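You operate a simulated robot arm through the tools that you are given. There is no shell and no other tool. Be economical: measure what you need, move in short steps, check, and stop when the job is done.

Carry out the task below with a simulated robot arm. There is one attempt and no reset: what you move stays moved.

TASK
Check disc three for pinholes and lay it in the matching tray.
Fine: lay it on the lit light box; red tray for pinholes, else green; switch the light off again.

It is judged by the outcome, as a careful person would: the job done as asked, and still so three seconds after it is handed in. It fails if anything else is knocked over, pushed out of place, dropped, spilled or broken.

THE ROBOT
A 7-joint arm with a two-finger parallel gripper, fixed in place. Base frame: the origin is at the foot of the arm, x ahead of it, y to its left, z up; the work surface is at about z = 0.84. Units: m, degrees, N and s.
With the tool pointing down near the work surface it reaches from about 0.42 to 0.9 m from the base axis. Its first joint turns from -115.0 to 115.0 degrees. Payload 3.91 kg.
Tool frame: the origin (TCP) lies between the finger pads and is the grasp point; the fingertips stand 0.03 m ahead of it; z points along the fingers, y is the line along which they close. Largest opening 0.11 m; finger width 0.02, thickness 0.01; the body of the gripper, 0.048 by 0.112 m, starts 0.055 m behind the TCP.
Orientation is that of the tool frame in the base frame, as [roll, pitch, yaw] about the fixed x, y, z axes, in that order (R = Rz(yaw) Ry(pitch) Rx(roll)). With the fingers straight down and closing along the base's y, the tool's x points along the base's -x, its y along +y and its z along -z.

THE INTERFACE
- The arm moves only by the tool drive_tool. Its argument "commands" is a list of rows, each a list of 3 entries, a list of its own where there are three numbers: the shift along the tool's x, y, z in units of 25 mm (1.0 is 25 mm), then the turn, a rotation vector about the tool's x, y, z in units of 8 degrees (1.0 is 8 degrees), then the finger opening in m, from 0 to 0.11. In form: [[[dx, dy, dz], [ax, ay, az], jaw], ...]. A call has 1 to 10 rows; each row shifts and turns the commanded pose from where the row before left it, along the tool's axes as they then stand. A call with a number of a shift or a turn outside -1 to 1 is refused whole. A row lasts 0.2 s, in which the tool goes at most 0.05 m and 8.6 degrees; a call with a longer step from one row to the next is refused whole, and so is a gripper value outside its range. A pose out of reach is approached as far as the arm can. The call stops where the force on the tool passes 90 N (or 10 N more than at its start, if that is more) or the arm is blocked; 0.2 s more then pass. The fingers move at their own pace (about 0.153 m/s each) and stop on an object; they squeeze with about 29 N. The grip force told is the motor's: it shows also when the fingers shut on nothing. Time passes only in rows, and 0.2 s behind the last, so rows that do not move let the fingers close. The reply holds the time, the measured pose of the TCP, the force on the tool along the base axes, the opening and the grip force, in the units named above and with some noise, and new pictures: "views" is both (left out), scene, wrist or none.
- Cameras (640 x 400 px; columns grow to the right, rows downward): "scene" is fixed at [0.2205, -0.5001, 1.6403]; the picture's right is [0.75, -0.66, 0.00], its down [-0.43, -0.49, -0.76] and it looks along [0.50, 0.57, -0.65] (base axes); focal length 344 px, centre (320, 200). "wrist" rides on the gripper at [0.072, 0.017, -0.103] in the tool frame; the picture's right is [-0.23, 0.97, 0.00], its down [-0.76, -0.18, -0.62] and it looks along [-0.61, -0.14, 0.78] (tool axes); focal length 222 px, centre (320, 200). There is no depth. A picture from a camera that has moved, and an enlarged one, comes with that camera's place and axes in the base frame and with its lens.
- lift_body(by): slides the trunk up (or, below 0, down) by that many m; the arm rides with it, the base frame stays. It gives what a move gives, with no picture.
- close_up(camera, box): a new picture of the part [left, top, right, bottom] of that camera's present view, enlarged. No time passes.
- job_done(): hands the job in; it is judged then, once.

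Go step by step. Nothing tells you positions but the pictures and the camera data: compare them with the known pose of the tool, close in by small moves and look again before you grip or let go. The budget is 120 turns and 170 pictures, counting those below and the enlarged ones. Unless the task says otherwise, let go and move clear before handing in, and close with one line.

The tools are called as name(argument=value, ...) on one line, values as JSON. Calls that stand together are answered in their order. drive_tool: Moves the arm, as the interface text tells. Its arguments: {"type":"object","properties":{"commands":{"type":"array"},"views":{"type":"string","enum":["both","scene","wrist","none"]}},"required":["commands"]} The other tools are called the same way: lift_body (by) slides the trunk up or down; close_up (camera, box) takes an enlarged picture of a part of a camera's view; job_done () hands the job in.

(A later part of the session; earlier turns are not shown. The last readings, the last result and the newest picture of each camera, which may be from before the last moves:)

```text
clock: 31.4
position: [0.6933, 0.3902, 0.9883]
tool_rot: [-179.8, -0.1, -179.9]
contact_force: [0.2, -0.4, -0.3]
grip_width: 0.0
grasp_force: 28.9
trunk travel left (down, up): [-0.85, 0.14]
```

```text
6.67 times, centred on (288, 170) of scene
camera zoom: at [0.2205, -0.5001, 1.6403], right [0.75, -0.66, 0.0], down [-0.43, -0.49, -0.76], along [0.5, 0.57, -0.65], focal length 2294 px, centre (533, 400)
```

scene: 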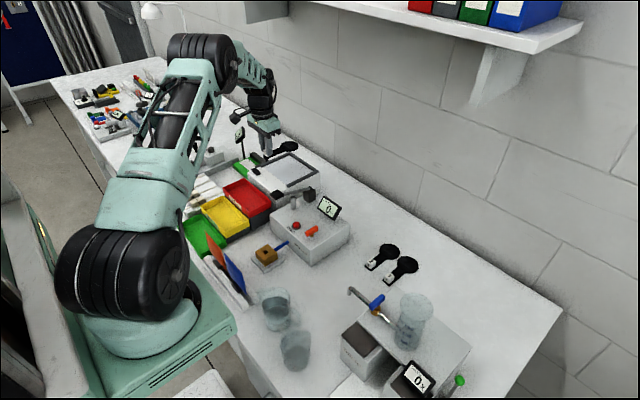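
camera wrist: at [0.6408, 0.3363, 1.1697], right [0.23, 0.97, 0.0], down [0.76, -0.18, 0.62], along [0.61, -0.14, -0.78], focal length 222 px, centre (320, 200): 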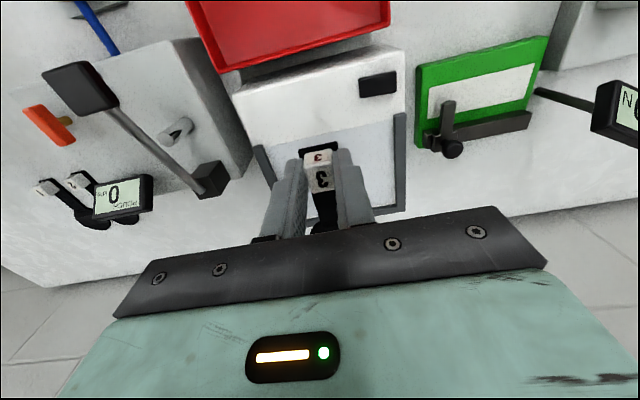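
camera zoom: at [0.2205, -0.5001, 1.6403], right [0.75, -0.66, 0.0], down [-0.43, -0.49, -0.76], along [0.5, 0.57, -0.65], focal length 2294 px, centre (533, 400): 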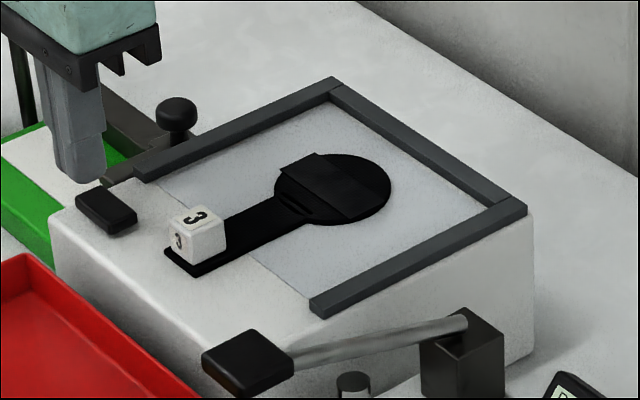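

The rocker is spring-loaded: the light is on only while it's held, and it's off now. The disc has a raised strap that may hide holes from this angle. I'll turn the gripper so the wrist camera sees the disc while I hold the switch.

drive_tool(commands=[[[0, 0, -1], [0, 0, 0], 0.0], [[0, 0, -1], [0, 0, -1], 0.0], [[0, 0, 0], [0, 0, -1], 0.0], [[0, 0, 0], [0, 0, -1], 0.0], [[0, 0, 0], [0, 0, -1], 0.0], [[0, 0, 0], [0, 0, -1], 0.0], [[0, 0, 0], [0, 0, -1], 0.0], [[0, 0, 0], [0, 0, -1], 0.0], [[0, 0, 0], [0, 0, -1], 0.0], [[0, 0, 0], [0, 0, 0], 0.0]])

close_up(camera="wrist", box=[60, 80, 300, 240])

```text
clock: 33.6
position: [0.6937, 0.3925, 1.0425]
tool_rot: [179.9, 0.0, -115.8]
contact_force: [-0.2, 0.1, 0.6]
grip_width: 0.0
grasp_force: 28.7
trunk travel left (down, up): [-0.85, 0.14]
camera wrist: at [0.6463, 0.3359, 1.1446], right [-0.78, 0.63, 0.0], down [0.49, 0.61, 0.62], along [0.39, 0.48, -0.78], focal length 222 px, centre (320, 200)
```

scene: 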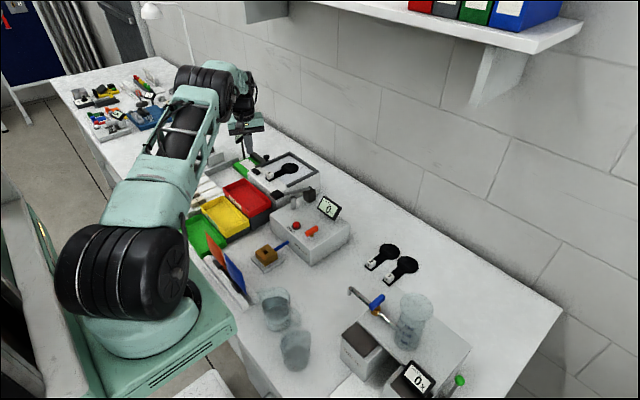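
wrist: 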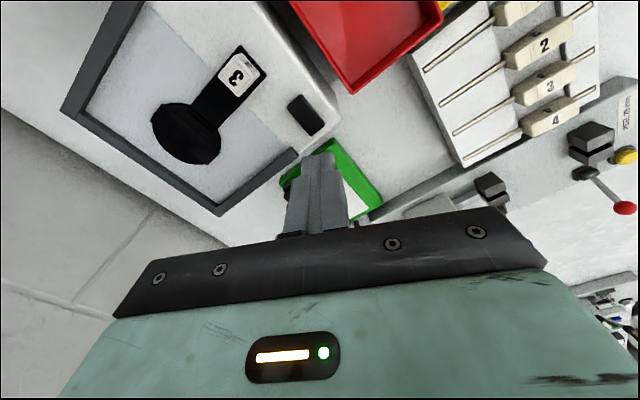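

```text
2.50 times, centred on (180, 160) of wrist
camera zoom: at [0.6463, 0.3359, 1.1446], right [-0.78, 0.63, 0.0], down [0.49, 0.61, 0.62], along [0.39, 0.48, -0.78], focal length 555 px, centre (670, 300)
```

zoom: 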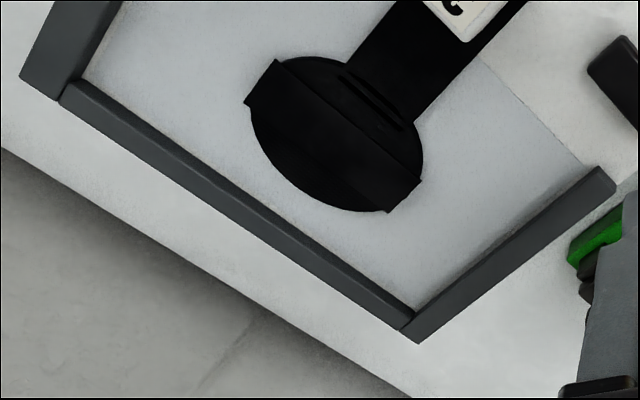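

Good view of the disc from here. I press the switch and look from this angle.

drive_tool(commands=[[[0, 0, 1], [0, 0, 0], 0.0], [[0, 0, 1], [0, 0, 0], 0.0], [[0, 0, 0.6], [0, 0, 0], 0.0], [[0, 0, 0.2], [0, 0, 0], 0.0], [[0, 0, 0.15], [0, 0, 0], 0.0]], views="wrist")

close_up(camera="wrist", box=[60, 100, 260, 225])

close_up(camera="scene", box=[286, 160, 310, 175])

```text
clock: 34.8
position: [0.6922, 0.3941, 0.9754]
tool_rot: [-179.9, 0.6, -116.0]
contact_force: [-9.0, -3.7, 44.3]
grip_width: 0.0001
grasp_force: 29.3
trunk travel left (down, up): [-0.85, 0.14]
camera wrist: at [0.6455, 0.3372, 1.0769], right [-0.78, 0.63, 0.0], down [0.49, 0.6, 0.63], along [0.4, 0.49, -0.78], focal length 222 px, centre (320, 200)
```

wrist: 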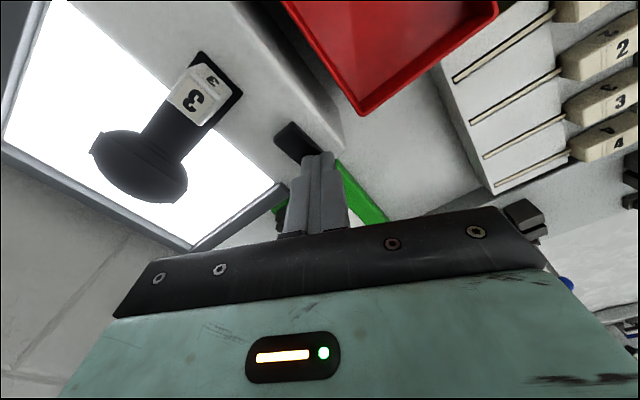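

```text
3.20 times, centred on (160, 162) of wrist
camera zoom: at [0.6455, 0.3372, 1.0769], right [-0.78, 0.63, 0.0], down [0.49, 0.6, 0.63], along [0.4, 0.49, -0.78], focal length 711 px, centre (832, 320)
```

zoom: 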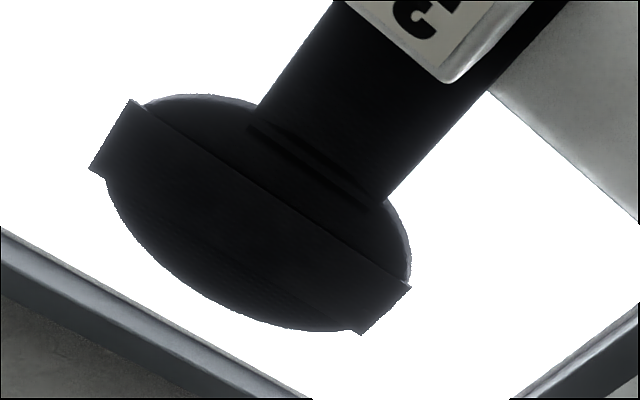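

```text
16.00 times, centred on (298, 168) of scene
camera zoom: at [0.2205, -0.5001, 1.6403], right [0.75, -0.66, 0.0], down [-0.43, -0.49, -0.76], along [0.5, 0.57, -0.65], focal length 5507 px, centre (672, 720)
```

zoom: 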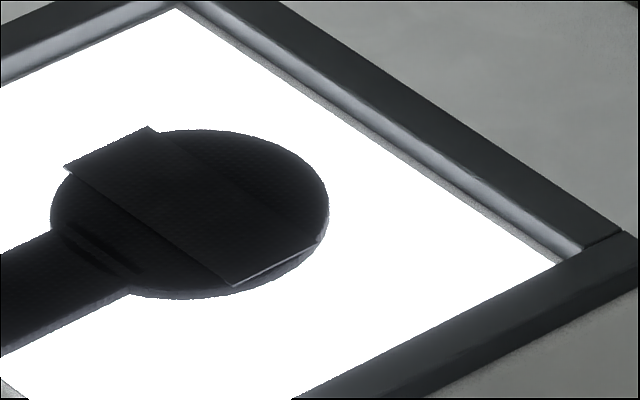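

No bright spots from these two angles, but the strap overhangs part of the disc. I hold the press while zooming in harder on the strap's edges from both cameras.

close_up(camera="wrist", box=[85, 128, 195, 208])

close_up(camera="scene", box=[298, 168, 312, 177])

close_up(camera="scene", box=[286, 162, 302, 172])

```text
5.00 times, centred on (140, 168) of wrist
camera zoom: at [0.6455, 0.3372, 1.0769], right [-0.78, 0.63, 0.0], down [0.49, 0.6, 0.63], along [0.4, 0.49, -0.78], focal length 1111 px, centre (1220, 360)
```

zoom: 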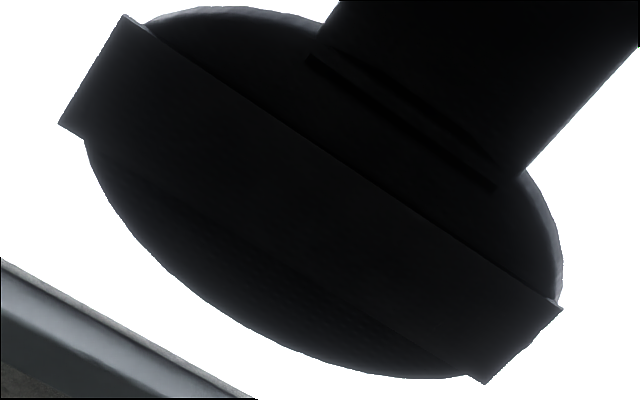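

```text
16.00 times, centred on (305, 172) of scene
camera zoom: at [0.2205, -0.5001, 1.6403], right [0.75, -0.66, 0.0], down [-0.43, -0.49, -0.76], along [0.5, 0.57, -0.65], focal length 5507 px, centre (560, 640)
```

zoom: 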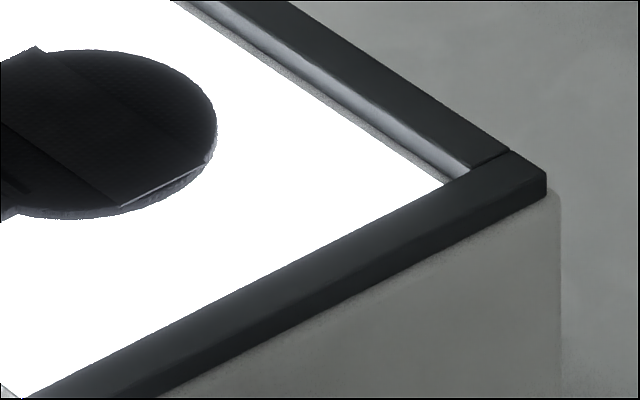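

```text
16.00 times, centred on (294, 167) of scene
camera zoom: at [0.2205, -0.5001, 1.6403], right [0.75, -0.66, 0.0], down [-0.43, -0.49, -0.76], along [0.5, 0.57, -0.65], focal length 5507 px, centre (736, 728)
```

zoom: 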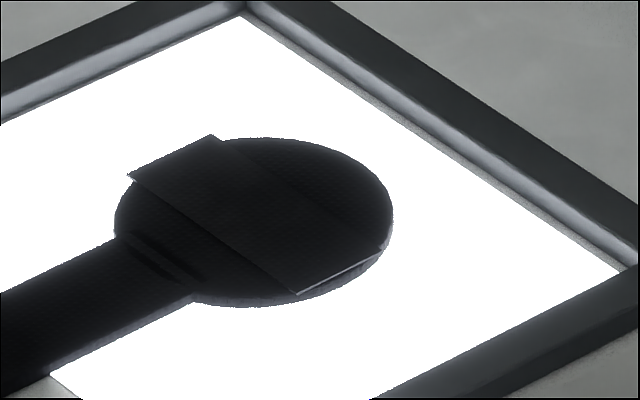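

The strap looks like an awning with its raised edge toward the handle, so holes under it would show only from low on the handle side. I'll turn back, tilt the tool about 35° so the wrist camera looks low along +x, and press again.

drive_tool(commands=[[[0, 0, -1], [0, 0, 0], 0.0], [[0, 0, -1], [0, 0, 0], 0.0], [[0, 0, -0.8], [0, 0, 1], 0.0], [[0, 0, 0], [0, 0, 1], 0.0], [[0, 0, 0], [0, 0, 1], 0.0], [[0, 0, 0], [0, 0, 1], 0.0], [[0, 0, 0], [0, 0, 1], 0.0], [[0, 0, 0], [0, 0, 1], 0.0], [[0, 0, 0], [0, 0, 1], 0.0], [[0, 0, 0], [0, 0, 1], 0.0]], views="none")

drive_tool(commands=[[[0.68, 0, 0], [0, 0, 0], 0.0], [[0, 0, 0], [0, -1, 0], 0.0], [[0, 0, 0], [0, -1, 0], 0.0], [[0, 0, 0], [0, -1, 0], 0.0], [[0, 0, 0], [0, -1, 0], 0.0], [[0, 0, 0], [0, -0.4, 0], 0.0], [[0, 0, 0], [0, 0, 0], 0.0]])

```text
clock: 37.0
position: [0.6931, 0.3934, 1.0389]
tool_rot: [179.9, 0.0, 180.0]
contact_force: [0.0, 0.0, -0.2]
grip_width: 0.0001
grasp_force: 28.9
trunk travel left (down, up): [-0.85, 0.14]
```

```text
clock: 38.6
position: [0.6761, 0.3934, 1.0391]
tool_rot: [-180.0, 35.2, -180.0]
contact_force: [0.2, 0.0, 0.0]
grip_width: 0.0
grasp_force: 29.2
trunk travel left (down, up): [-0.85, 0.14]
camera wrist: at [0.5576, 0.4114, 1.0804], right [0.19, 0.97, 0.13], down [0.26, -0.18, 0.95], along [0.95, -0.14, -0.29], focal length 222 px, centre (320, 200)
```

scene: 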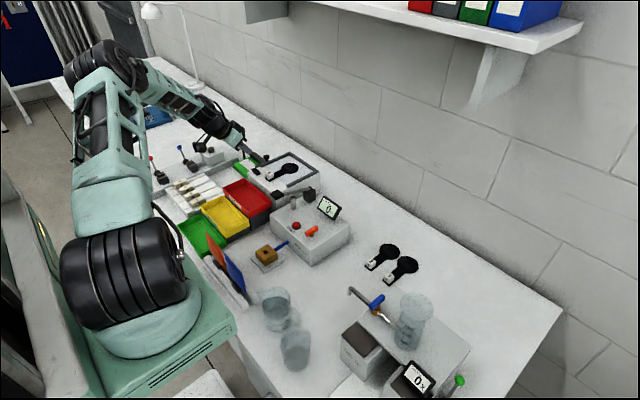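
wrist: 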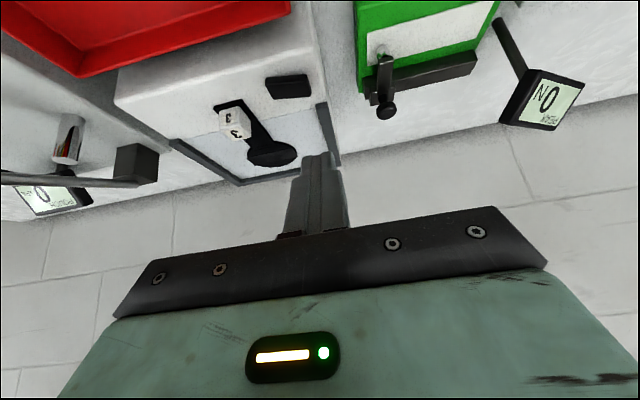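

The view reaches the disc from a low angle. I move straight down along base z to press.

drive_tool(commands=[[[0.57, 0, 0.82], [0, 0, 0], 0.0], [[0.57, 0, 0.82], [0, 0, 0], 0.0], [[0.2, 0, 0.28], [0, 0, 0], 0.0]], views="none")

close_up(camera="scene", box=[248, 140, 312, 180])

close_up(camera="wrist", box=[200, 80, 360, 200])

```text
clock: 39.4
position: [0.6766, 0.3936, 0.9799]
tool_rot: [180.0, 35.2, 180.0]
contact_force: [0.4, -0.6, 0.1]
grip_width: 0.0002
grasp_force: 28.8
trunk travel left (down, up): [-0.85, 0.14]
```

```text
10.00 times, centred on (280, 160) of scene
camera zoom: at [0.2205, -0.5001, 1.6403], right [0.75, -0.66, 0.0], down [-0.43, -0.49, -0.76], along [0.5, 0.57, -0.65], focal length 3442 px, centre (720, 600)
```

zoom: 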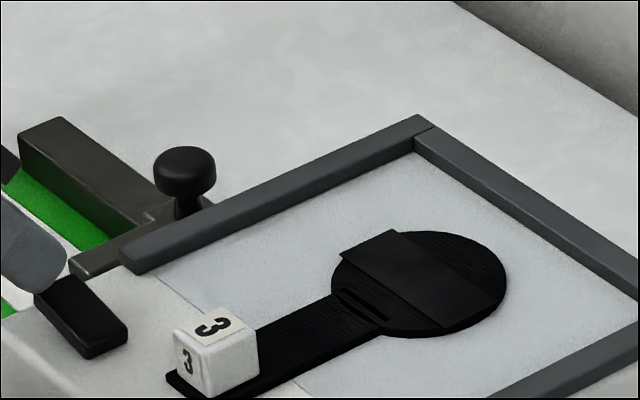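

```text
3.33 times, centred on (280, 140) of wrist
camera zoom: at [0.5582, 0.4115, 1.0214], right [0.18, 0.97, 0.13], down [0.26, -0.18, 0.95], along [0.95, -0.14, -0.29], focal length 740 px, centre (453, 400)
```

zoom: 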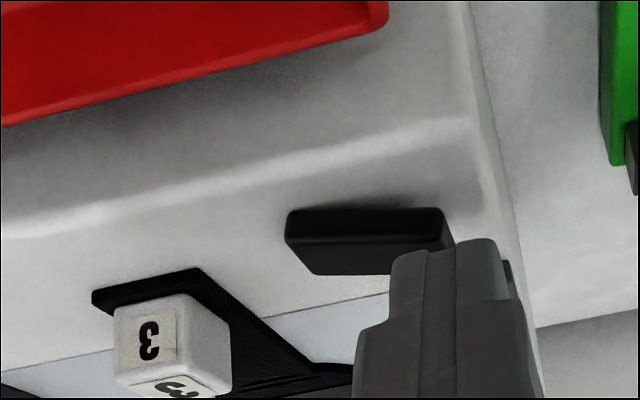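

Almost touching. I press further and look under the strap.

drive_tool(commands=[[[0.17, 0, 0.25], [0, 0, 0], 0.0], [[0.12, 0, 0.16], [0, 0, 0], 0.0], [[0.06, 0, 0.08], [0, 0, 0], 0.0]], views="wrist")

close_up(camera="wrist", box=[210, 140, 310, 215])

close_up(camera="scene", box=[272, 150, 320, 180])

```text
clock: 40.2
position: [0.6773, 0.3947, 0.9719]
tool_rot: [179.6, 35.7, -180.0]
contact_force: [-19.4, -3.1, 51.6]
grip_width: 0.0
grasp_force: 29.4
trunk travel left (down, up): [-0.85, 0.14]
camera wrist: at [0.5568, 0.4125, 1.0135], right [0.18, 0.97, 0.14], down [0.26, -0.18, 0.95], along [0.95, -0.14, -0.28], focal length 222 px, centre (320, 200)
```

wrist: 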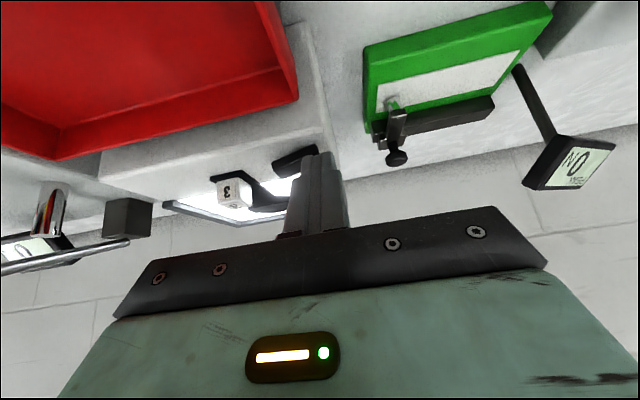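

```text
5.33 times, centred on (260, 178) of wrist
camera zoom: at [0.5568, 0.4125, 1.0135], right [0.18, 0.97, 0.14], down [0.26, -0.18, 0.95], along [0.95, -0.14, -0.28], focal length 1185 px, centre (640, 320)
```

zoom: 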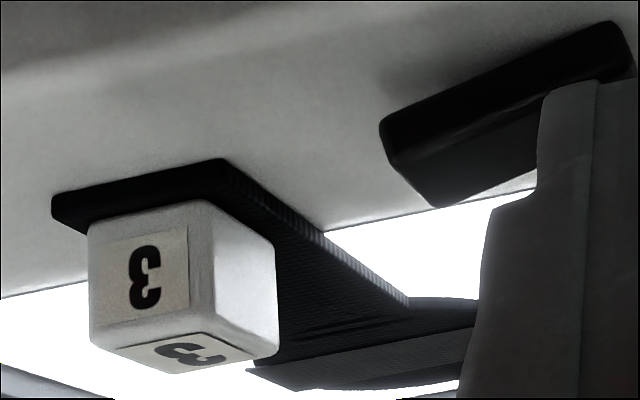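

```text
13.33 times, centred on (296, 165) of scene
camera zoom: at [0.2205, -0.5001, 1.6403], right [0.75, -0.66, 0.0], down [-0.43, -0.49, -0.76], along [0.5, 0.57, -0.65], focal length 4589 px, centre (640, 667)
```

zoom: 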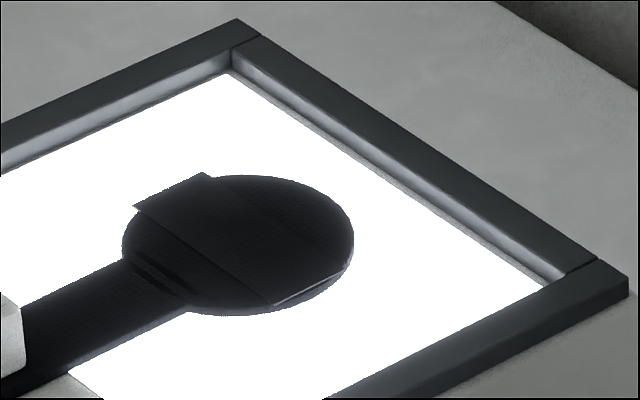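

The awning lies flush on the handle side and lifts on the far side, so it opens away from the handle (+x), out of both cameras' sight. I'll re-lay the disc turned about 110° so the opening faces the scene camera. First I release the switch and go back over cube 3.

drive_tool(commands=[[[-0.57, 0, -0.82], [0, 0, 0], 0.0], [[-0.57, 0, -0.82], [0, 0, 0], 0.0], [[-0.57, 0, -0.82], [0, 0, 0], 0.0], [[0, 0, 0], [0, 1, 0], 0.0], [[0, 0, 0], [0, 1, 0], 0.0], [[0, 0, 0], [0, 1, 0], 0.0], [[0, 0, 0], [0, 1, 0], 0.0], [[0, 0, 0], [0, 0.4, 0], 0.0], [[0, 0, 0], [0, 0, 0], 0.0]], views="none")

drive_tool(commands=[[[-0.45, -1, 0], [0, 0, 0], 0.045], [[-0.45, -1, 0], [0, 0, 0], 0.045], [[-0.45, -1, 0], [0, 0, 0], 0.045], [[0, 0, 0], [0, 0, 0], 0.045]], views="none")

close_up(camera="wrist", box=[220, 100, 420, 225])

close_up(camera="scene", box=[248, 130, 328, 180])

```text
clock: 42.2
position: [0.6743, 0.3931, 1.0396]
tool_rot: [-180.0, -0.2, -179.9]
contact_force: [-0.7, 0.9, 0.2]
grip_width: 0.0
grasp_force: 29.1
trunk travel left (down, up): [-0.85, 0.14]
```

```text
clock: 43.2
position: [0.7077, 0.3192, 1.0391]
tool_rot: [180.0, -0.1, -179.9]
contact_force: [0.3, -0.3, -0.5]
grip_width: 0.0452
grasp_force: 0.1
trunk travel left (down, up): [-0.85, 0.14]
```

```text
3.20 times, centred on (320, 162) of wrist
camera zoom: at [0.6356, 0.3372, 1.1418], right [0.23, 0.97, 0.0], down [0.76, -0.18, 0.62], along [0.61, -0.14, -0.78], focal length 711 px, centre (320, 320)
```

zoom: 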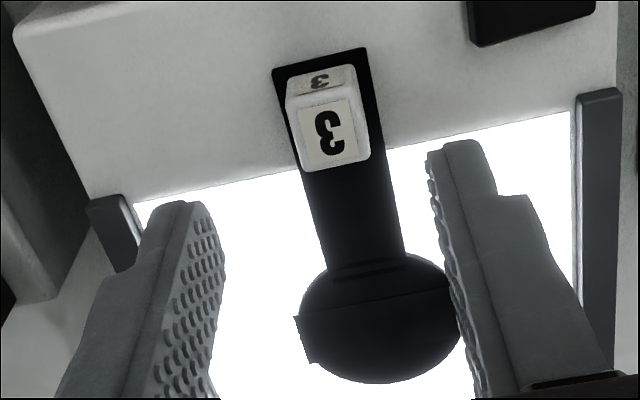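

```text
8.00 times, centred on (288, 155) of scene
camera zoom: at [0.2205, -0.5001, 1.6403], right [0.75, -0.66, 0.0], down [-0.43, -0.49, -0.76], along [0.5, 0.57, -0.65], focal length 2753 px, centre (576, 560)
```

zoom: 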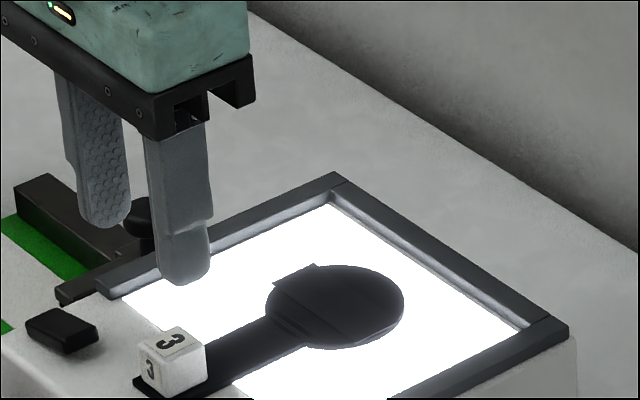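

The light has now latched on (the firmer push worked), so the arm is free. I regrip cube 3 to turn the disc.

drive_tool(commands=[[[-0.12, 0, 1], [0, 0, 0], 0.045], [[0, 0, 1], [0, 0, 0], 0.045], [[0, 0, 0.5], [0, 0, 0], 0.045], [[0, 0, 0], [0, 0, 0], 0.045], [[0, 0, 0], [0, 0, 0], 0.0], [[0, 0, 0], [0, 0, 0], 0.0], [[0, 0, 0], [0, 0, 0], 0.0]], views="none")

close_up(camera="scene", box=[248, 130, 328, 180])

```text
clock: 44.8
position: [0.7111, 0.3199, 0.9762]
tool_rot: [-179.9, 0.0, -180.0]
contact_force: [-0.5, 0.3, 0.1]
grip_width: 0.0186
grasp_force: 29.2
trunk travel left (down, up): [-0.85, 0.14]
```

```text
8.00 times, centred on (288, 155) of scene
camera zoom: at [0.2205, -0.5001, 1.6403], right [0.75, -0.66, 0.0], down [-0.43, -0.49, -0.76], along [0.5, 0.57, -0.65], focal length 2753 px, centre (576, 560)
```

zoom: 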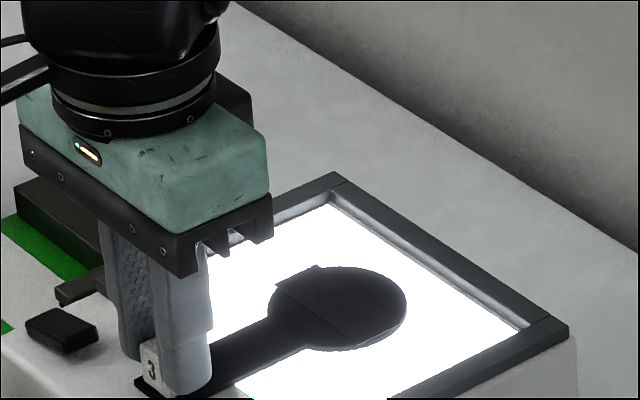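

Gripped. I lift it well clear and then turn it about +110° about the tool axis while moving toward (0.81, 0.37).

drive_tool(commands=[[[0, 0, -0.6], [0, 0, 0], 0.0], [[0, 0, -1], [0, 0, 0], 0.0], [[0, 0, -1], [0, 0, 0], 0.0], [[0, 0, -1], [0, 0, 0], 0.0], [[0, 0, -1], [0, 0, 0], 0.0], [[-1, 0.5, -1], [0, 0, 0], 0.0], [[-1, 0.5, 0], [0, 0, 0], 0.0], [[-0.7, 0.5, 0], [0, 0, 0], 0.0], [[0, 0, 0], [0, 0, 0], 0.0]], views="none")

drive_tool(commands=[[[0, 0, 0], [0, 0, 1], 0.0], [[0, 0, 0], [0, 0, 1], 0.0], [[0, 0, 0], [0, 0, 1], 0.0], [[0, 0, 0], [0, 0, 1], 0.0], [[0, 0, 0], [0, 0, 1], 0.0], [[0, 0, 0], [0, 0, 1], 0.0], [[0, 0, 0], [0, 0, 1], 0.0], [[0, 0, 0], [0, 0, 0], 0.0]], views="scene")

close_up(camera="scene", box=[250, 110, 330, 160])

```text
clock: 46.8
position: [0.7704, 0.3474, 1.1192]
tool_rot: [-179.9, 0.0, -180.0]
contact_force: [0.1, -1.1, 0.1]
grip_width: 0.0188
grasp_force: 28.7
out of reach, approached as far as the arm can: row 8
trunk travel left (down, up): [-0.85, 0.14]
```

```text
clock: 48.6
position: [0.7684, 0.3493, 1.1179]
tool_rot: [180.0, -0.1, 123.9]
contact_force: [0.0, 0.6, 0.2]
grip_width: 0.0189
grasp_force: 29.0
trunk travel left (down, up): [-0.85, 0.14]
```

scene: 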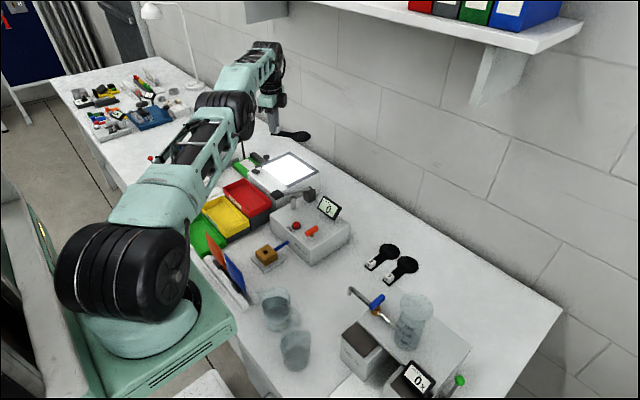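

```text
8.00 times, centred on (290, 135) of scene
camera zoom: at [0.2205, -0.5001, 1.6403], right [0.75, -0.66, 0.0], down [-0.43, -0.49, -0.76], along [0.5, 0.57, -0.65], focal length 2753 px, centre (560, 720)
```

zoom: 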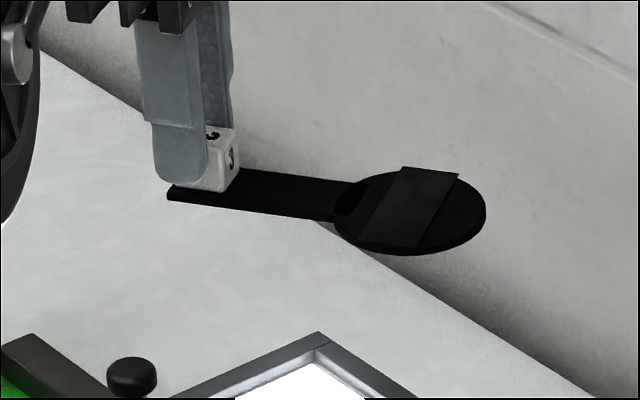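

Rotation works. I continue to about 110° in total.

drive_tool(commands=[[[0, 0, 0], [0, 0, 1], 0.0], [[0, 0, 0], [0, 0, 1], 0.0], [[0, 0, 0], [0, 0, 1], 0.0], [[0, 0, 0], [0, 0, 1], 0.0], [[0, 0, 0], [0, 0, 1], 0.0], [[0, 0, 0], [0, 0, 1], 0.0], [[0, 0, 0], [0, 0, 0.75], 0.0], [[0, 0, 0], [0, 0, 0], 0.0]], views="scene")

close_up(camera="scene", box=[250, 110, 330, 160])

```text
clock: 50.4
position: [0.7678, 0.3484, 1.1172]
tool_rot: [-180.0, 0.1, 69.9]
contact_force: [-0.6, 0.4, -0.8]
grip_width: 0.0186
grasp_force: 29.9
trunk travel left (down, up): [-0.85, 0.14]
```

scene: 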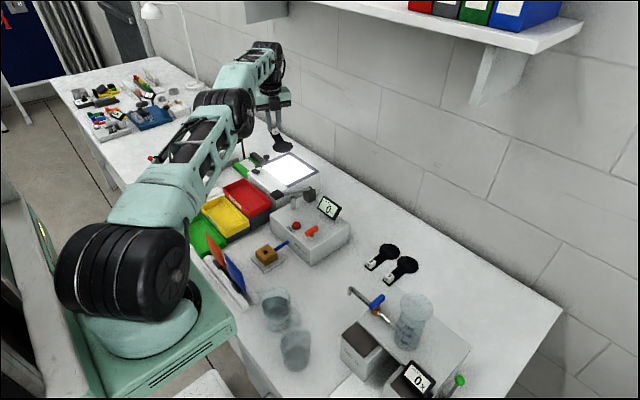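

```text
8.00 times, centred on (290, 135) of scene
camera zoom: at [0.2205, -0.5001, 1.6403], right [0.75, -0.66, 0.0], down [-0.43, -0.49, -0.76], along [0.5, 0.57, -0.65], focal length 2753 px, centre (560, 720)
```

zoom: 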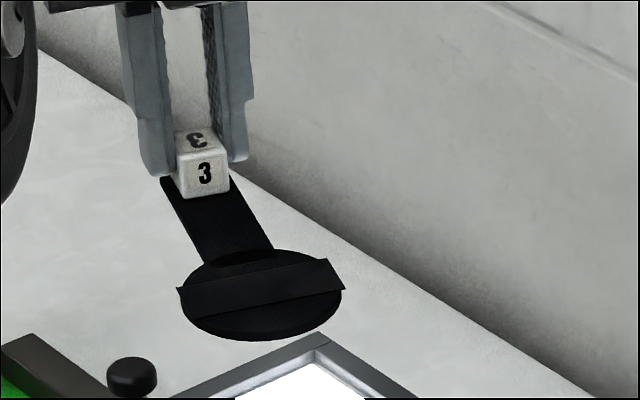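

Now the far side of the disc faces the scene camera. I lower and shift over the diffuser, toward TCP (0.81, 0.372).

drive_tool(commands=[[[0, 0, 1], [0, 0, 0], 0.0], [[0.37, 0.31, 1], [0, 0, 0], 0.0], [[0.37, 0.31, 1], [0, 0, 0], 0.0], [[0.37, 0.31, 0.9], [0, 0, 0], 0.0], [[0.37, 0.31, 0], [0, 0, 0], 0.0], [[0, 0, 0], [0, 0, 0], 0.0]], views="none")

close_up(camera="scene", box=[248, 130, 328, 180])

close_up(camera="wrist", box=[160, 0, 480, 240])

```text
clock: 51.8
position: [0.773, 0.3445, 1.0225]
tool_rot: [-180.0, 0.0, 70.0]
contact_force: [-0.2, -0.3, -0.3]
grip_width: 0.0186
grasp_force: 29.0
out of reach, approached as far as the arm can: row 2, 3, 4, 5
trunk travel left (down, up): [-0.85, 0.14]
```

```text
8.00 times, centred on (288, 155) of scene
camera zoom: at [0.2205, -0.5001, 1.6403], right [0.75, -0.66, 0.0], down [-0.43, -0.49, -0.76], along [0.5, 0.57, -0.65], focal length 2753 px, centre (576, 560)
```

zoom: 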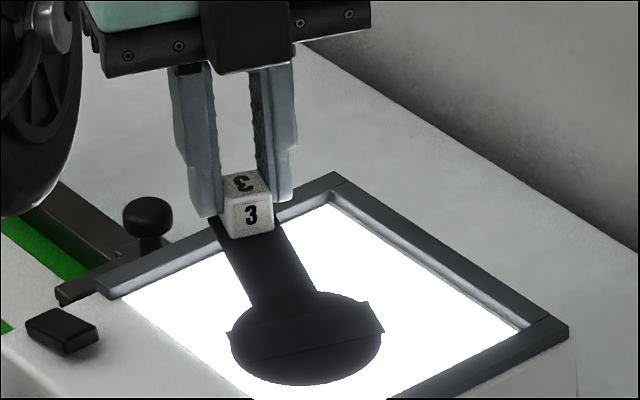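

```text
1.67 times, centred on (320, 120) of wrist
camera zoom: at [0.8134, 0.4079, 1.1238], right [0.84, -0.55, 0.0], down [-0.43, -0.66, 0.62], along [-0.34, -0.52, -0.78], focal length 370 px, centre (320, 333)
```

zoom: 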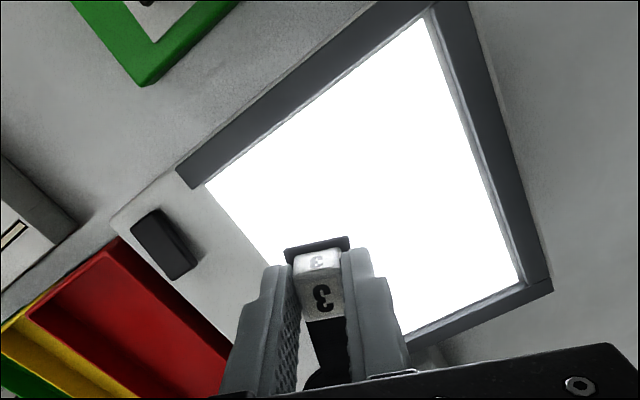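

The arm is at its reach limit here, but the head is already backed by the lit panel in the scene view. I zoom in.

close_up(camera="scene", box=[272, 162, 302, 181])

```text
16.00 times, centred on (287, 172) of scene
camera zoom: at [0.2205, -0.5001, 1.6403], right [0.75, -0.66, 0.0], down [-0.43, -0.49, -0.76], along [0.5, 0.57, -0.65], focal length 5507 px, centre (848, 656)
```

zoom: 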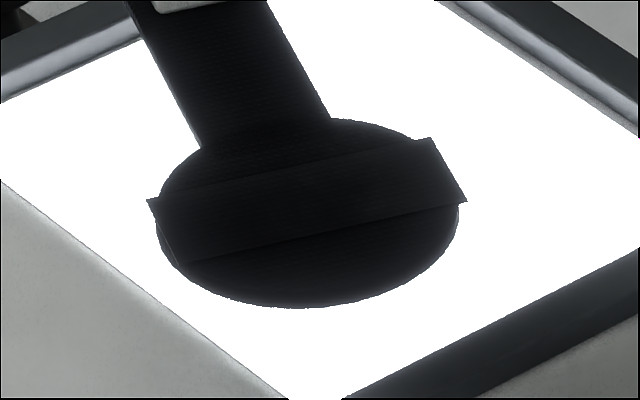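

No holes visible outside the strap. With the light latched I can tilt the held disc above the panel and see beneath the strap; first I raise the head side by 16°, then 32°.

drive_tool(commands=[[[0, 0, -0.4], [0, -1, 0], 0.0], [[0, 0, 0], [0, -1, 0], 0.0], [[0, 0, 0], [0, 0, 0], 0.0]], views="none")

close_up(camera="scene", box=[267, 148, 307, 173])

drive_tool(commands=[[[0, 0, 0], [0, -1, 0], 0.0], [[0, 0, 0], [0, -1, 0], 0.0], [[0, 0, 0], [0, 0, 0], 0.0]], views="none")

close_up(camera="scene", box=[267, 145, 307, 170])

```text
clock: 52.6
position: [0.7304, 0.3146, 1.0384]
tool_rot: [180.0, 16.1, 70.0]
contact_force: [0.2, 0.6, 0.0]
grip_width: 0.0185
grasp_force: 29.3
out of reach, approached as far as the arm can: row 1, 2
trunk travel left (down, up): [-0.85, 0.14]
```

```text
16.00 times, centred on (287, 160) of scene
camera zoom: at [0.2205, -0.5001, 1.6403], right [0.75, -0.66, 0.0], down [-0.43, -0.49, -0.76], along [0.5, 0.57, -0.65], focal length 5507 px, centre (848, 832)
```

zoom: 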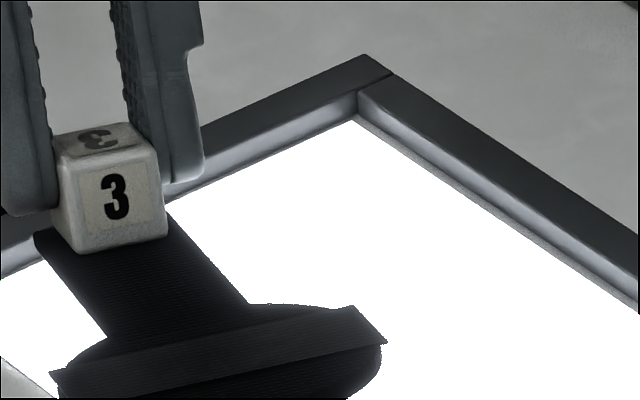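

```text
clock: 53.4
position: [0.6941, 0.283, 1.0436]
tool_rot: [179.9, 32.1, 70.0]
contact_force: [0.6, 0.0, -0.7]
grip_width: 0.0187
grasp_force: 28.6
out of reach, approached as far as the arm can: row 1, 2
trunk travel left (down, up): [-0.85, 0.14]
```

```text
16.00 times, centred on (287, 158) of scene
camera zoom: at [0.2205, -0.5001, 1.6403], right [0.75, -0.66, 0.0], down [-0.43, -0.49, -0.76], along [0.5, 0.57, -0.65], focal length 5507 px, centre (848, 880)
```

zoom: 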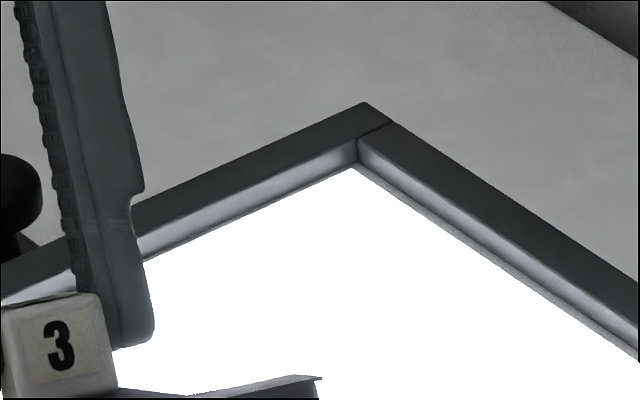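

The arm was drawn back as the tilt shortened its reach. I look before moving further.

close_up(camera="scene", box=[240, 145, 304, 185])

close_up(camera="scene", box=[262, 162, 292, 181])

```text
10.00 times, centred on (272, 165) of scene
camera zoom: at [0.2205, -0.5001, 1.6403], right [0.75, -0.66, 0.0], down [-0.43, -0.49, -0.76], along [0.5, 0.57, -0.65], focal length 3442 px, centre (800, 550)
```

zoom: 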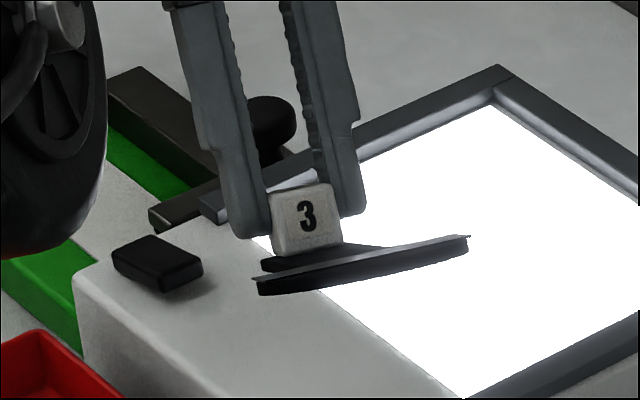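

```text
16.00 times, centred on (277, 172) of scene
camera zoom: at [0.2205, -0.5001, 1.6403], right [0.75, -0.66, 0.0], down [-0.43, -0.49, -0.76], along [0.5, 0.57, -0.65], focal length 5507 px, centre (1008, 656)
```

zoom: 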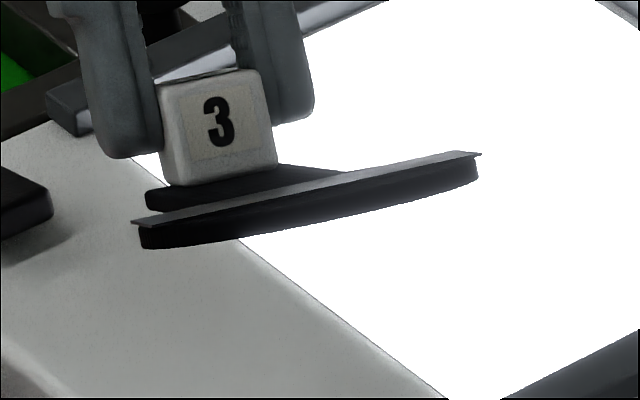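

Edge-on, the strap is closed on the head-tip side, so it opens toward the handle. I'll level the disc, turn it back to the original orientation, lay it down lit, and then look from low on the handle side with the free wrist camera.

drive_tool(commands=[[[0, 0, 0], [0, 1, 0], 0.0], [[0, 0, 0], [0, 1, 0], 0.0], [[0, 0, 0], [0, 1, 0], 0.0], [[0, 0, 0], [0, 1, 0], 0.0], [[0, 0, 0], [0, 0, 0], 0.0]], views="none")

drive_tool(commands=[[[0, 0, -1], [0, 0, 0], 0.0], [[0, 0, -1], [0, 0, 0], 0.0], [[0, 0, -1], [0, 0, 0], 0.0], [[-0.8, -0.8, -0.5], [0, 0, 0], 0.0], [[-0.8, -0.8, 0], [0, 0, 0], 0.0], [[0, 0, 0], [0, 0, 0], 0.0]], views="none")

```text
clock: 54.6
position: [0.7669, 0.3506, 1.039]
tool_rot: [-179.9, 0.0, 70.2]
contact_force: [0.5, 0.1, -0.6]
grip_width: 0.0187
grasp_force: 29.0
out of reach, approached as far as the arm can: row 1, 2, 3, 4
trunk travel left (down, up): [-0.85, 0.14]
```

```text
clock: 56.0
position: [0.7558, 0.3595, 1.1308]
tool_rot: [180.0, 0.1, 70.0]
contact_force: [-1.0, -0.1, -0.6]
grip_width: 0.0186
grasp_force: 28.6
out of reach, approached as far as the arm can: row 4, 5
trunk travel left (down, up): [-0.85, 0.14]
```

drive_tool(commands=[[[-0.7, -0.4, 0], [0, 0, 0], 0.0], [[-0.7, -0.4, 0], [0, 0, 0], 0.0], [[-0.7, -0.4, 0], [0, 0, 0], 0.0], [[0, 0, 0], [0, 0, -1], 0.0], [[0, 0, 0], [0, 0, -1], 0.0], [[0, 0, 0], [0, 0, -1], 0.0], [[0, 0, 0], [0, 0, -1], 0.0], [[0, 0, 0], [0, 0, -1], 0.0], [[0, 0, 0], [0, 0, -1], 0.0], [[0, 0, 0], [0, 0, -1], 0.0]], views="none")

drive_tool(commands=[[[0, 0, 0], [0, 0, -1], 0.0], [[0, 0, 0], [0, 0, -1], 0.0], [[0, 0, 0], [0, 0, -1], 0.0], [[0, 0, 0], [0, 0, -1], 0.0], [[0, 0, 0], [0, 0, -1], 0.0], [[0, 0, 0], [0, 0, -1], 0.0], [[0, 0, 0], [0, 0, -0.75], 0.0], [[0, 0, 0], [0, 0, 0], 0.0]], views="scene")

```text
clock: 58.2
position: [0.7545, 0.3599, 1.1302]
tool_rot: [-179.9, 0.0, 126.2]
contact_force: [0.9, -0.4, 0.3]
grip_width: 0.0187
grasp_force: 28.7
out of reach, approached as far as the arm can: row 1, 2, 3
trunk travel left (down, up): [-0.85, 0.14]
```

```text
clock: 60.0
position: [0.7561, 0.3586, 1.1305]
tool_rot: [-180.0, 0.0, -179.9]
contact_force: [1.0, 0.0, -0.9]
grip_width: 0.0185
grasp_force: 28.6
trunk travel left (down, up): [-0.85, 0.14]
```

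scene: 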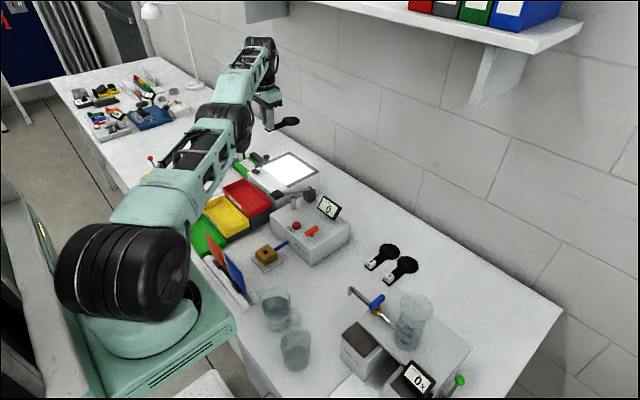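

Turned back. I move back over the original resting spot and check the position.

drive_tool(commands=[[[0.88, -0.81, 0], [0, 0, 0], 0.0], [[0.88, -0.81, 0], [0, 0, 0], 0.0], [[0, 0, 0], [0, 0, 0], 0.0]], views="none")

```text
clock: 60.8
position: [0.7539, 0.3594, 1.1303]
tool_rot: [-179.9, -0.1, -180.0]
contact_force: [0.2, 0.2, -0.1]
grip_width: 0.0184
grasp_force: 28.7
out of reach, approached as far as the arm can: row 1, 2
trunk travel left (down, up): [-0.85, 0.14]
```

The arm doesn't move from here sideways; I try going down, which was reachable earlier.

drive_tool(commands=[[[0.3, 0, 0.3], [0, 0, 0], 0.0], [[0, 0, 0.5], [0, 0, 0], 0.0], [[0, 0, 0], [0, 0, 0], 0.0]], views="none")

drive_tool(commands=[[[0.4, -0.4, 0], [0, 0, 0], 0.0], [[0, 0, 0], [0, 0, 0], 0.0]], views="none")

```text
clock: 61.6
position: [0.7528, 0.3644, 1.1097]
tool_rot: [180.0, -0.1, 180.0]
contact_force: [-0.3, 0.2, -0.1]
grip_width: 0.0188
grasp_force: 28.2
out of reach, approached as far as the arm can: row 1
trunk travel left (down, up): [-0.85, 0.14]
```

```text
clock: 62.2
position: [0.7521, 0.3635, 1.1105]
tool_rot: [180.0, -0.1, -179.9]
contact_force: [-0.4, -0.1, -1.0]
grip_width: 0.0187
grasp_force: 28.7
out of reach, approached as far as the arm can: row 1
trunk travel left (down, up): [-0.85, 0.14]
```

drive_tool(commands=[[[1, -0.5, 0], [0, 0, 0], 0.0], [[1, -0.5, 0], [0, 0, 0], 0.0], [[1, -0.5, 0], [0, 0, 0], 0.0], [[0, 0, 0], [0, 0, 0], 0.0]], views="scene")

```text
clock: 63.2
position: [0.737, 0.3813, 1.1152]
tool_rot: [-180.0, -0.1, -179.9]
contact_force: [-1.2, -0.3, 0.0]
grip_width: 0.0187
grasp_force: 28.3
out of reach, approached as far as the arm can: row 1, 2, 3
trunk travel left (down, up): [-0.85, 0.14]
```

scene: 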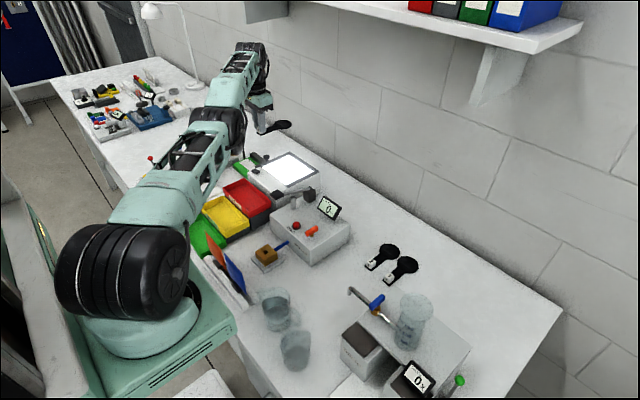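

The arm is fully stretched (singular). I tilt the tool back toward the base so the wrist moves inward and the elbow can bend again.

drive_tool(commands=[[[0, 0, 0], [0, -1, 0], 0.0], [[0, 0, 0], [0, -1, 0], 0.0], [[0, 0, 0], [0, -1, 0], 0.0], [[0, 0, 0], [0, 0, 0], 0.0]], views="none")

drive_tool(commands=[[[0.6, -0.6, 0], [0, 0, 0], 0.0], [[0.6, -0.6, 0], [0, 0, 0], 0.0], [[0, 0, 0], [0, 0, 0], 0.0]], views="none")

```text
clock: 64.2
position: [0.7754, 0.4248, 1.1194]
tool_rot: [-179.9, 24.0, -180.0]
contact_force: [-0.4, 0.0, 0.1]
grip_width: 0.0188
grasp_force: 28.9
out of reach, approached as far as the arm can: row 1, 2, 3
trunk travel left (down, up): [-0.85, 0.14]
```

```text
clock: 65.0
position: [0.7864, 0.4132, 1.1117]
tool_rot: [-179.9, 24.2, 177.4]
contact_force: [-0.3, 0.9, -0.1]
grip_width: 0.0187
grasp_force: 29.5
out of reach, approached as far as the arm can: row 1, 2
trunk travel left (down, up): [-0.85, 0.14]
```

drive_tool(commands=[[[0, 0, 0], [0, 1, 0], 0.0], [[0, 0, 0], [0, 1, 0], 0.0], [[0, 0, 0], [0, 1, 0], 0.0], [[0, 0, -1], [0, 0, 0], 0.0], [[0, 0, -1], [0, 0, 0], 0.0], [[0, 0, 0], [0, 0, 0], 0.0]], views="none")

```text
clock: 66.4
position: [0.7328, 0.3829, 1.1591]
tool_rot: [-179.9, 0.0, -179.9]
contact_force: [-0.3, -0.1, -0.1]
grip_width: 0.0187
grasp_force: 29.0
out of reach, approached as far as the arm can: row 2, 3, 4
trunk travel left (down, up): [-0.85, 0.14]
```

drive_tool(commands=[[[0.3, 0, 0], [0, 0, 0], 0.0], [[0, 0, 0], [0, 0, 0], 0.0]], views="none")

drive_tool(commands=[[[0, -0.3, 0], [0, 0, 0], 0.0], [[0, 0, 0], [0, 0, 0], 0.0]], views="none")

drive_tool(commands=[[[0, 0, -1], [0, 0, 0], 0.0], [[0, 0, 0], [0, 0, 0], 0.0]], views="none")

```text
clock: 67.0
position: [0.7259, 0.3824, 1.1582]
tool_rot: [-180.0, 0.0, 179.9]
contact_force: [-0.2, -0.9, -0.1]
grip_width: 0.0184
grasp_force: 29.3
trunk travel left (down, up): [-0.85, 0.14]
```

```text
clock: 67.6
position: [0.7251, 0.3749, 1.1578]
tool_rot: [179.9, 0.0, 179.9]
contact_force: [0.3, 0.5, -0.1]
grip_width: 0.0185
grasp_force: 29.7
trunk travel left (down, up): [-0.85, 0.14]
```

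```text
clock: 68.2
position: [0.7258, 0.3748, 1.1837]
tool_rot: [179.9, 0.0, -179.9]
contact_force: [0.4, -1.1, -0.4]
grip_width: 0.0187
grasp_force: 29.1
trunk travel left (down, up): [-0.85, 0.14]
```

Free again. I go inward and then down toward the original resting spot, avoiding the stretched region.

drive_tool(commands=[[[0.8, -0.8, 0], [0, 0, 0], 0.0], [[0.6, -0.8, 0], [0, 0, 0], 0.0], [[0, -0.6, 0.5], [0, 0, 0], 0.0], [[0, 0, 0.8], [0, 0, 0], 0.0], [[0, 0, 0.8], [0, 0, 0], 0.0], [[-0.4, 0, 0.8], [0, 0, 0], 0.0], [[-0.4, 0, 0.8], [0, 0, 0], 0.0], [[0, 0, 0.8], [0, 0, 0], 0.0], [[0, 0, 0], [0, 0, 0], 0.0]], views="none")

close_up(camera="scene", box=[248, 130, 328, 180])

```text
clock: 70.2
position: [0.71, 0.3189, 1.0701]
tool_rot: [180.0, 0.0, 179.9]
contact_force: [-0.3, -0.4, -0.7]
grip_width: 0.0184
grasp_force: 28.9
trunk travel left (down, up): [-0.85, 0.14]
```

```text
8.00 times, centred on (288, 155) of scene
camera zoom: at [0.2205, -0.5001, 1.6403], right [0.75, -0.66, 0.0], down [-0.43, -0.49, -0.76], along [0.5, 0.57, -0.65], focal length 2753 px, centre (576, 560)
```

zoom: 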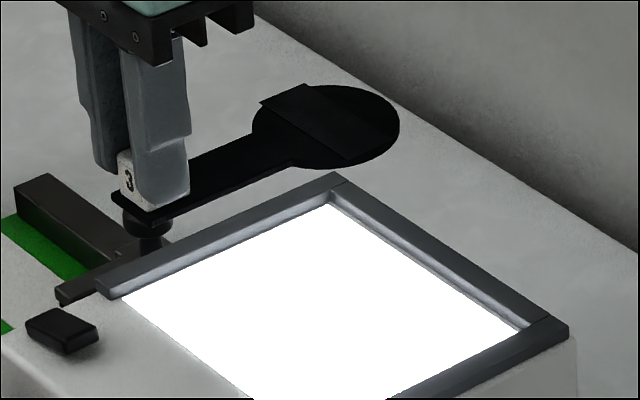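

Now I yaw the disc ~30° so the scene camera looks in past the fingers from the handle side, hold it low over the panel, and tilt the head down in steps to see under the awning.

drive_tool(commands=[[[0.4, -1, 0], [0, 0, -1], 0.0], [[0.4, -0.9, 0], [0, 0, -1], 0.0], [[0, 0, 0], [0, 0, -1], 0.0], [[0, 0, 0.6], [0, 0, -0.75], 0.0], [[0, 0, 0], [0, 1, 0], 0.0], [[0, 0, 0], [0, 0, 0], 0.0]], views="none")

close_up(camera="scene", box=[256, 140, 320, 180])

```text
clock: 71.6
position: [0.6944, 0.2708, 1.057]
tool_rot: [-179.9, -7.9, -149.8]
contact_force: [-0.7, -0.6, 0.2]
grip_width: 0.0185
grasp_force: 29.0
trunk travel left (down, up): [-0.85, 0.14]
```

```text
10.00 times, centred on (288, 160) of scene
camera zoom: at [0.2205, -0.5001, 1.6403], right [0.75, -0.66, 0.0], down [-0.43, -0.49, -0.76], along [0.5, 0.57, -0.65], focal length 3442 px, centre (640, 600)
```

zoom: 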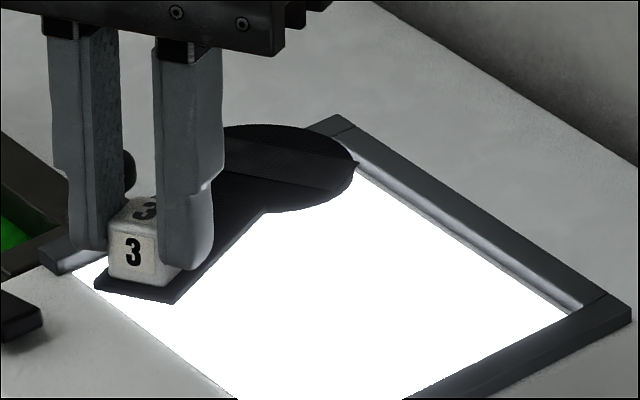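

The finger hides part of the head, so I reduce the yaw a little, lower slightly, and tilt more.

drive_tool(commands=[[[0, -0.4, 0.3], [0, -1, 0], 0.0], [[0, 0, 0], [0, 0, 1], 0.0], [[0, 0, 0], [0, 0, 0.75], 0.0], [[0, 0, 0], [0, 1, 0], 0.0], [[0, 0, 0], [0, 0.9, 0], 0.0], [[0, 0, 0], [0, 0, 0], 0.0]], views="none")

close_up(camera="scene", box=[256, 140, 320, 180])

```text
clock: 73.0
position: [0.6973, 0.2619, 1.0478]
tool_rot: [180.0, -15.3, -164.1]
contact_force: [-0.6, 0.3, -0.8]
grip_width: 0.0186
grasp_force: 28.7
trunk travel left (down, up): [-0.85, 0.14]
```

```text
10.00 times, centred on (288, 160) of scene
camera zoom: at [0.2205, -0.5001, 1.6403], right [0.75, -0.66, 0.0], down [-0.43, -0.49, -0.76], along [0.5, 0.57, -0.65], focal length 3442 px, centre (640, 600)
```

zoom: 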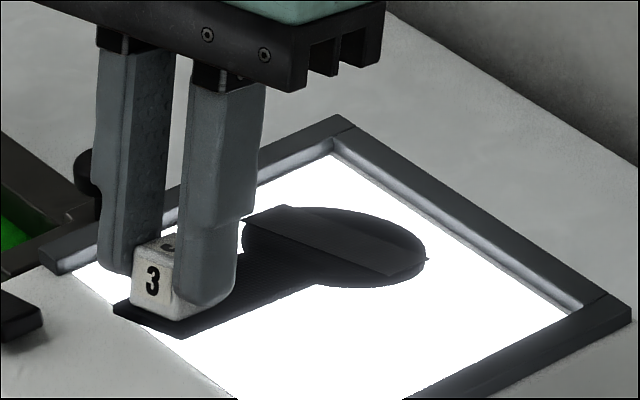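

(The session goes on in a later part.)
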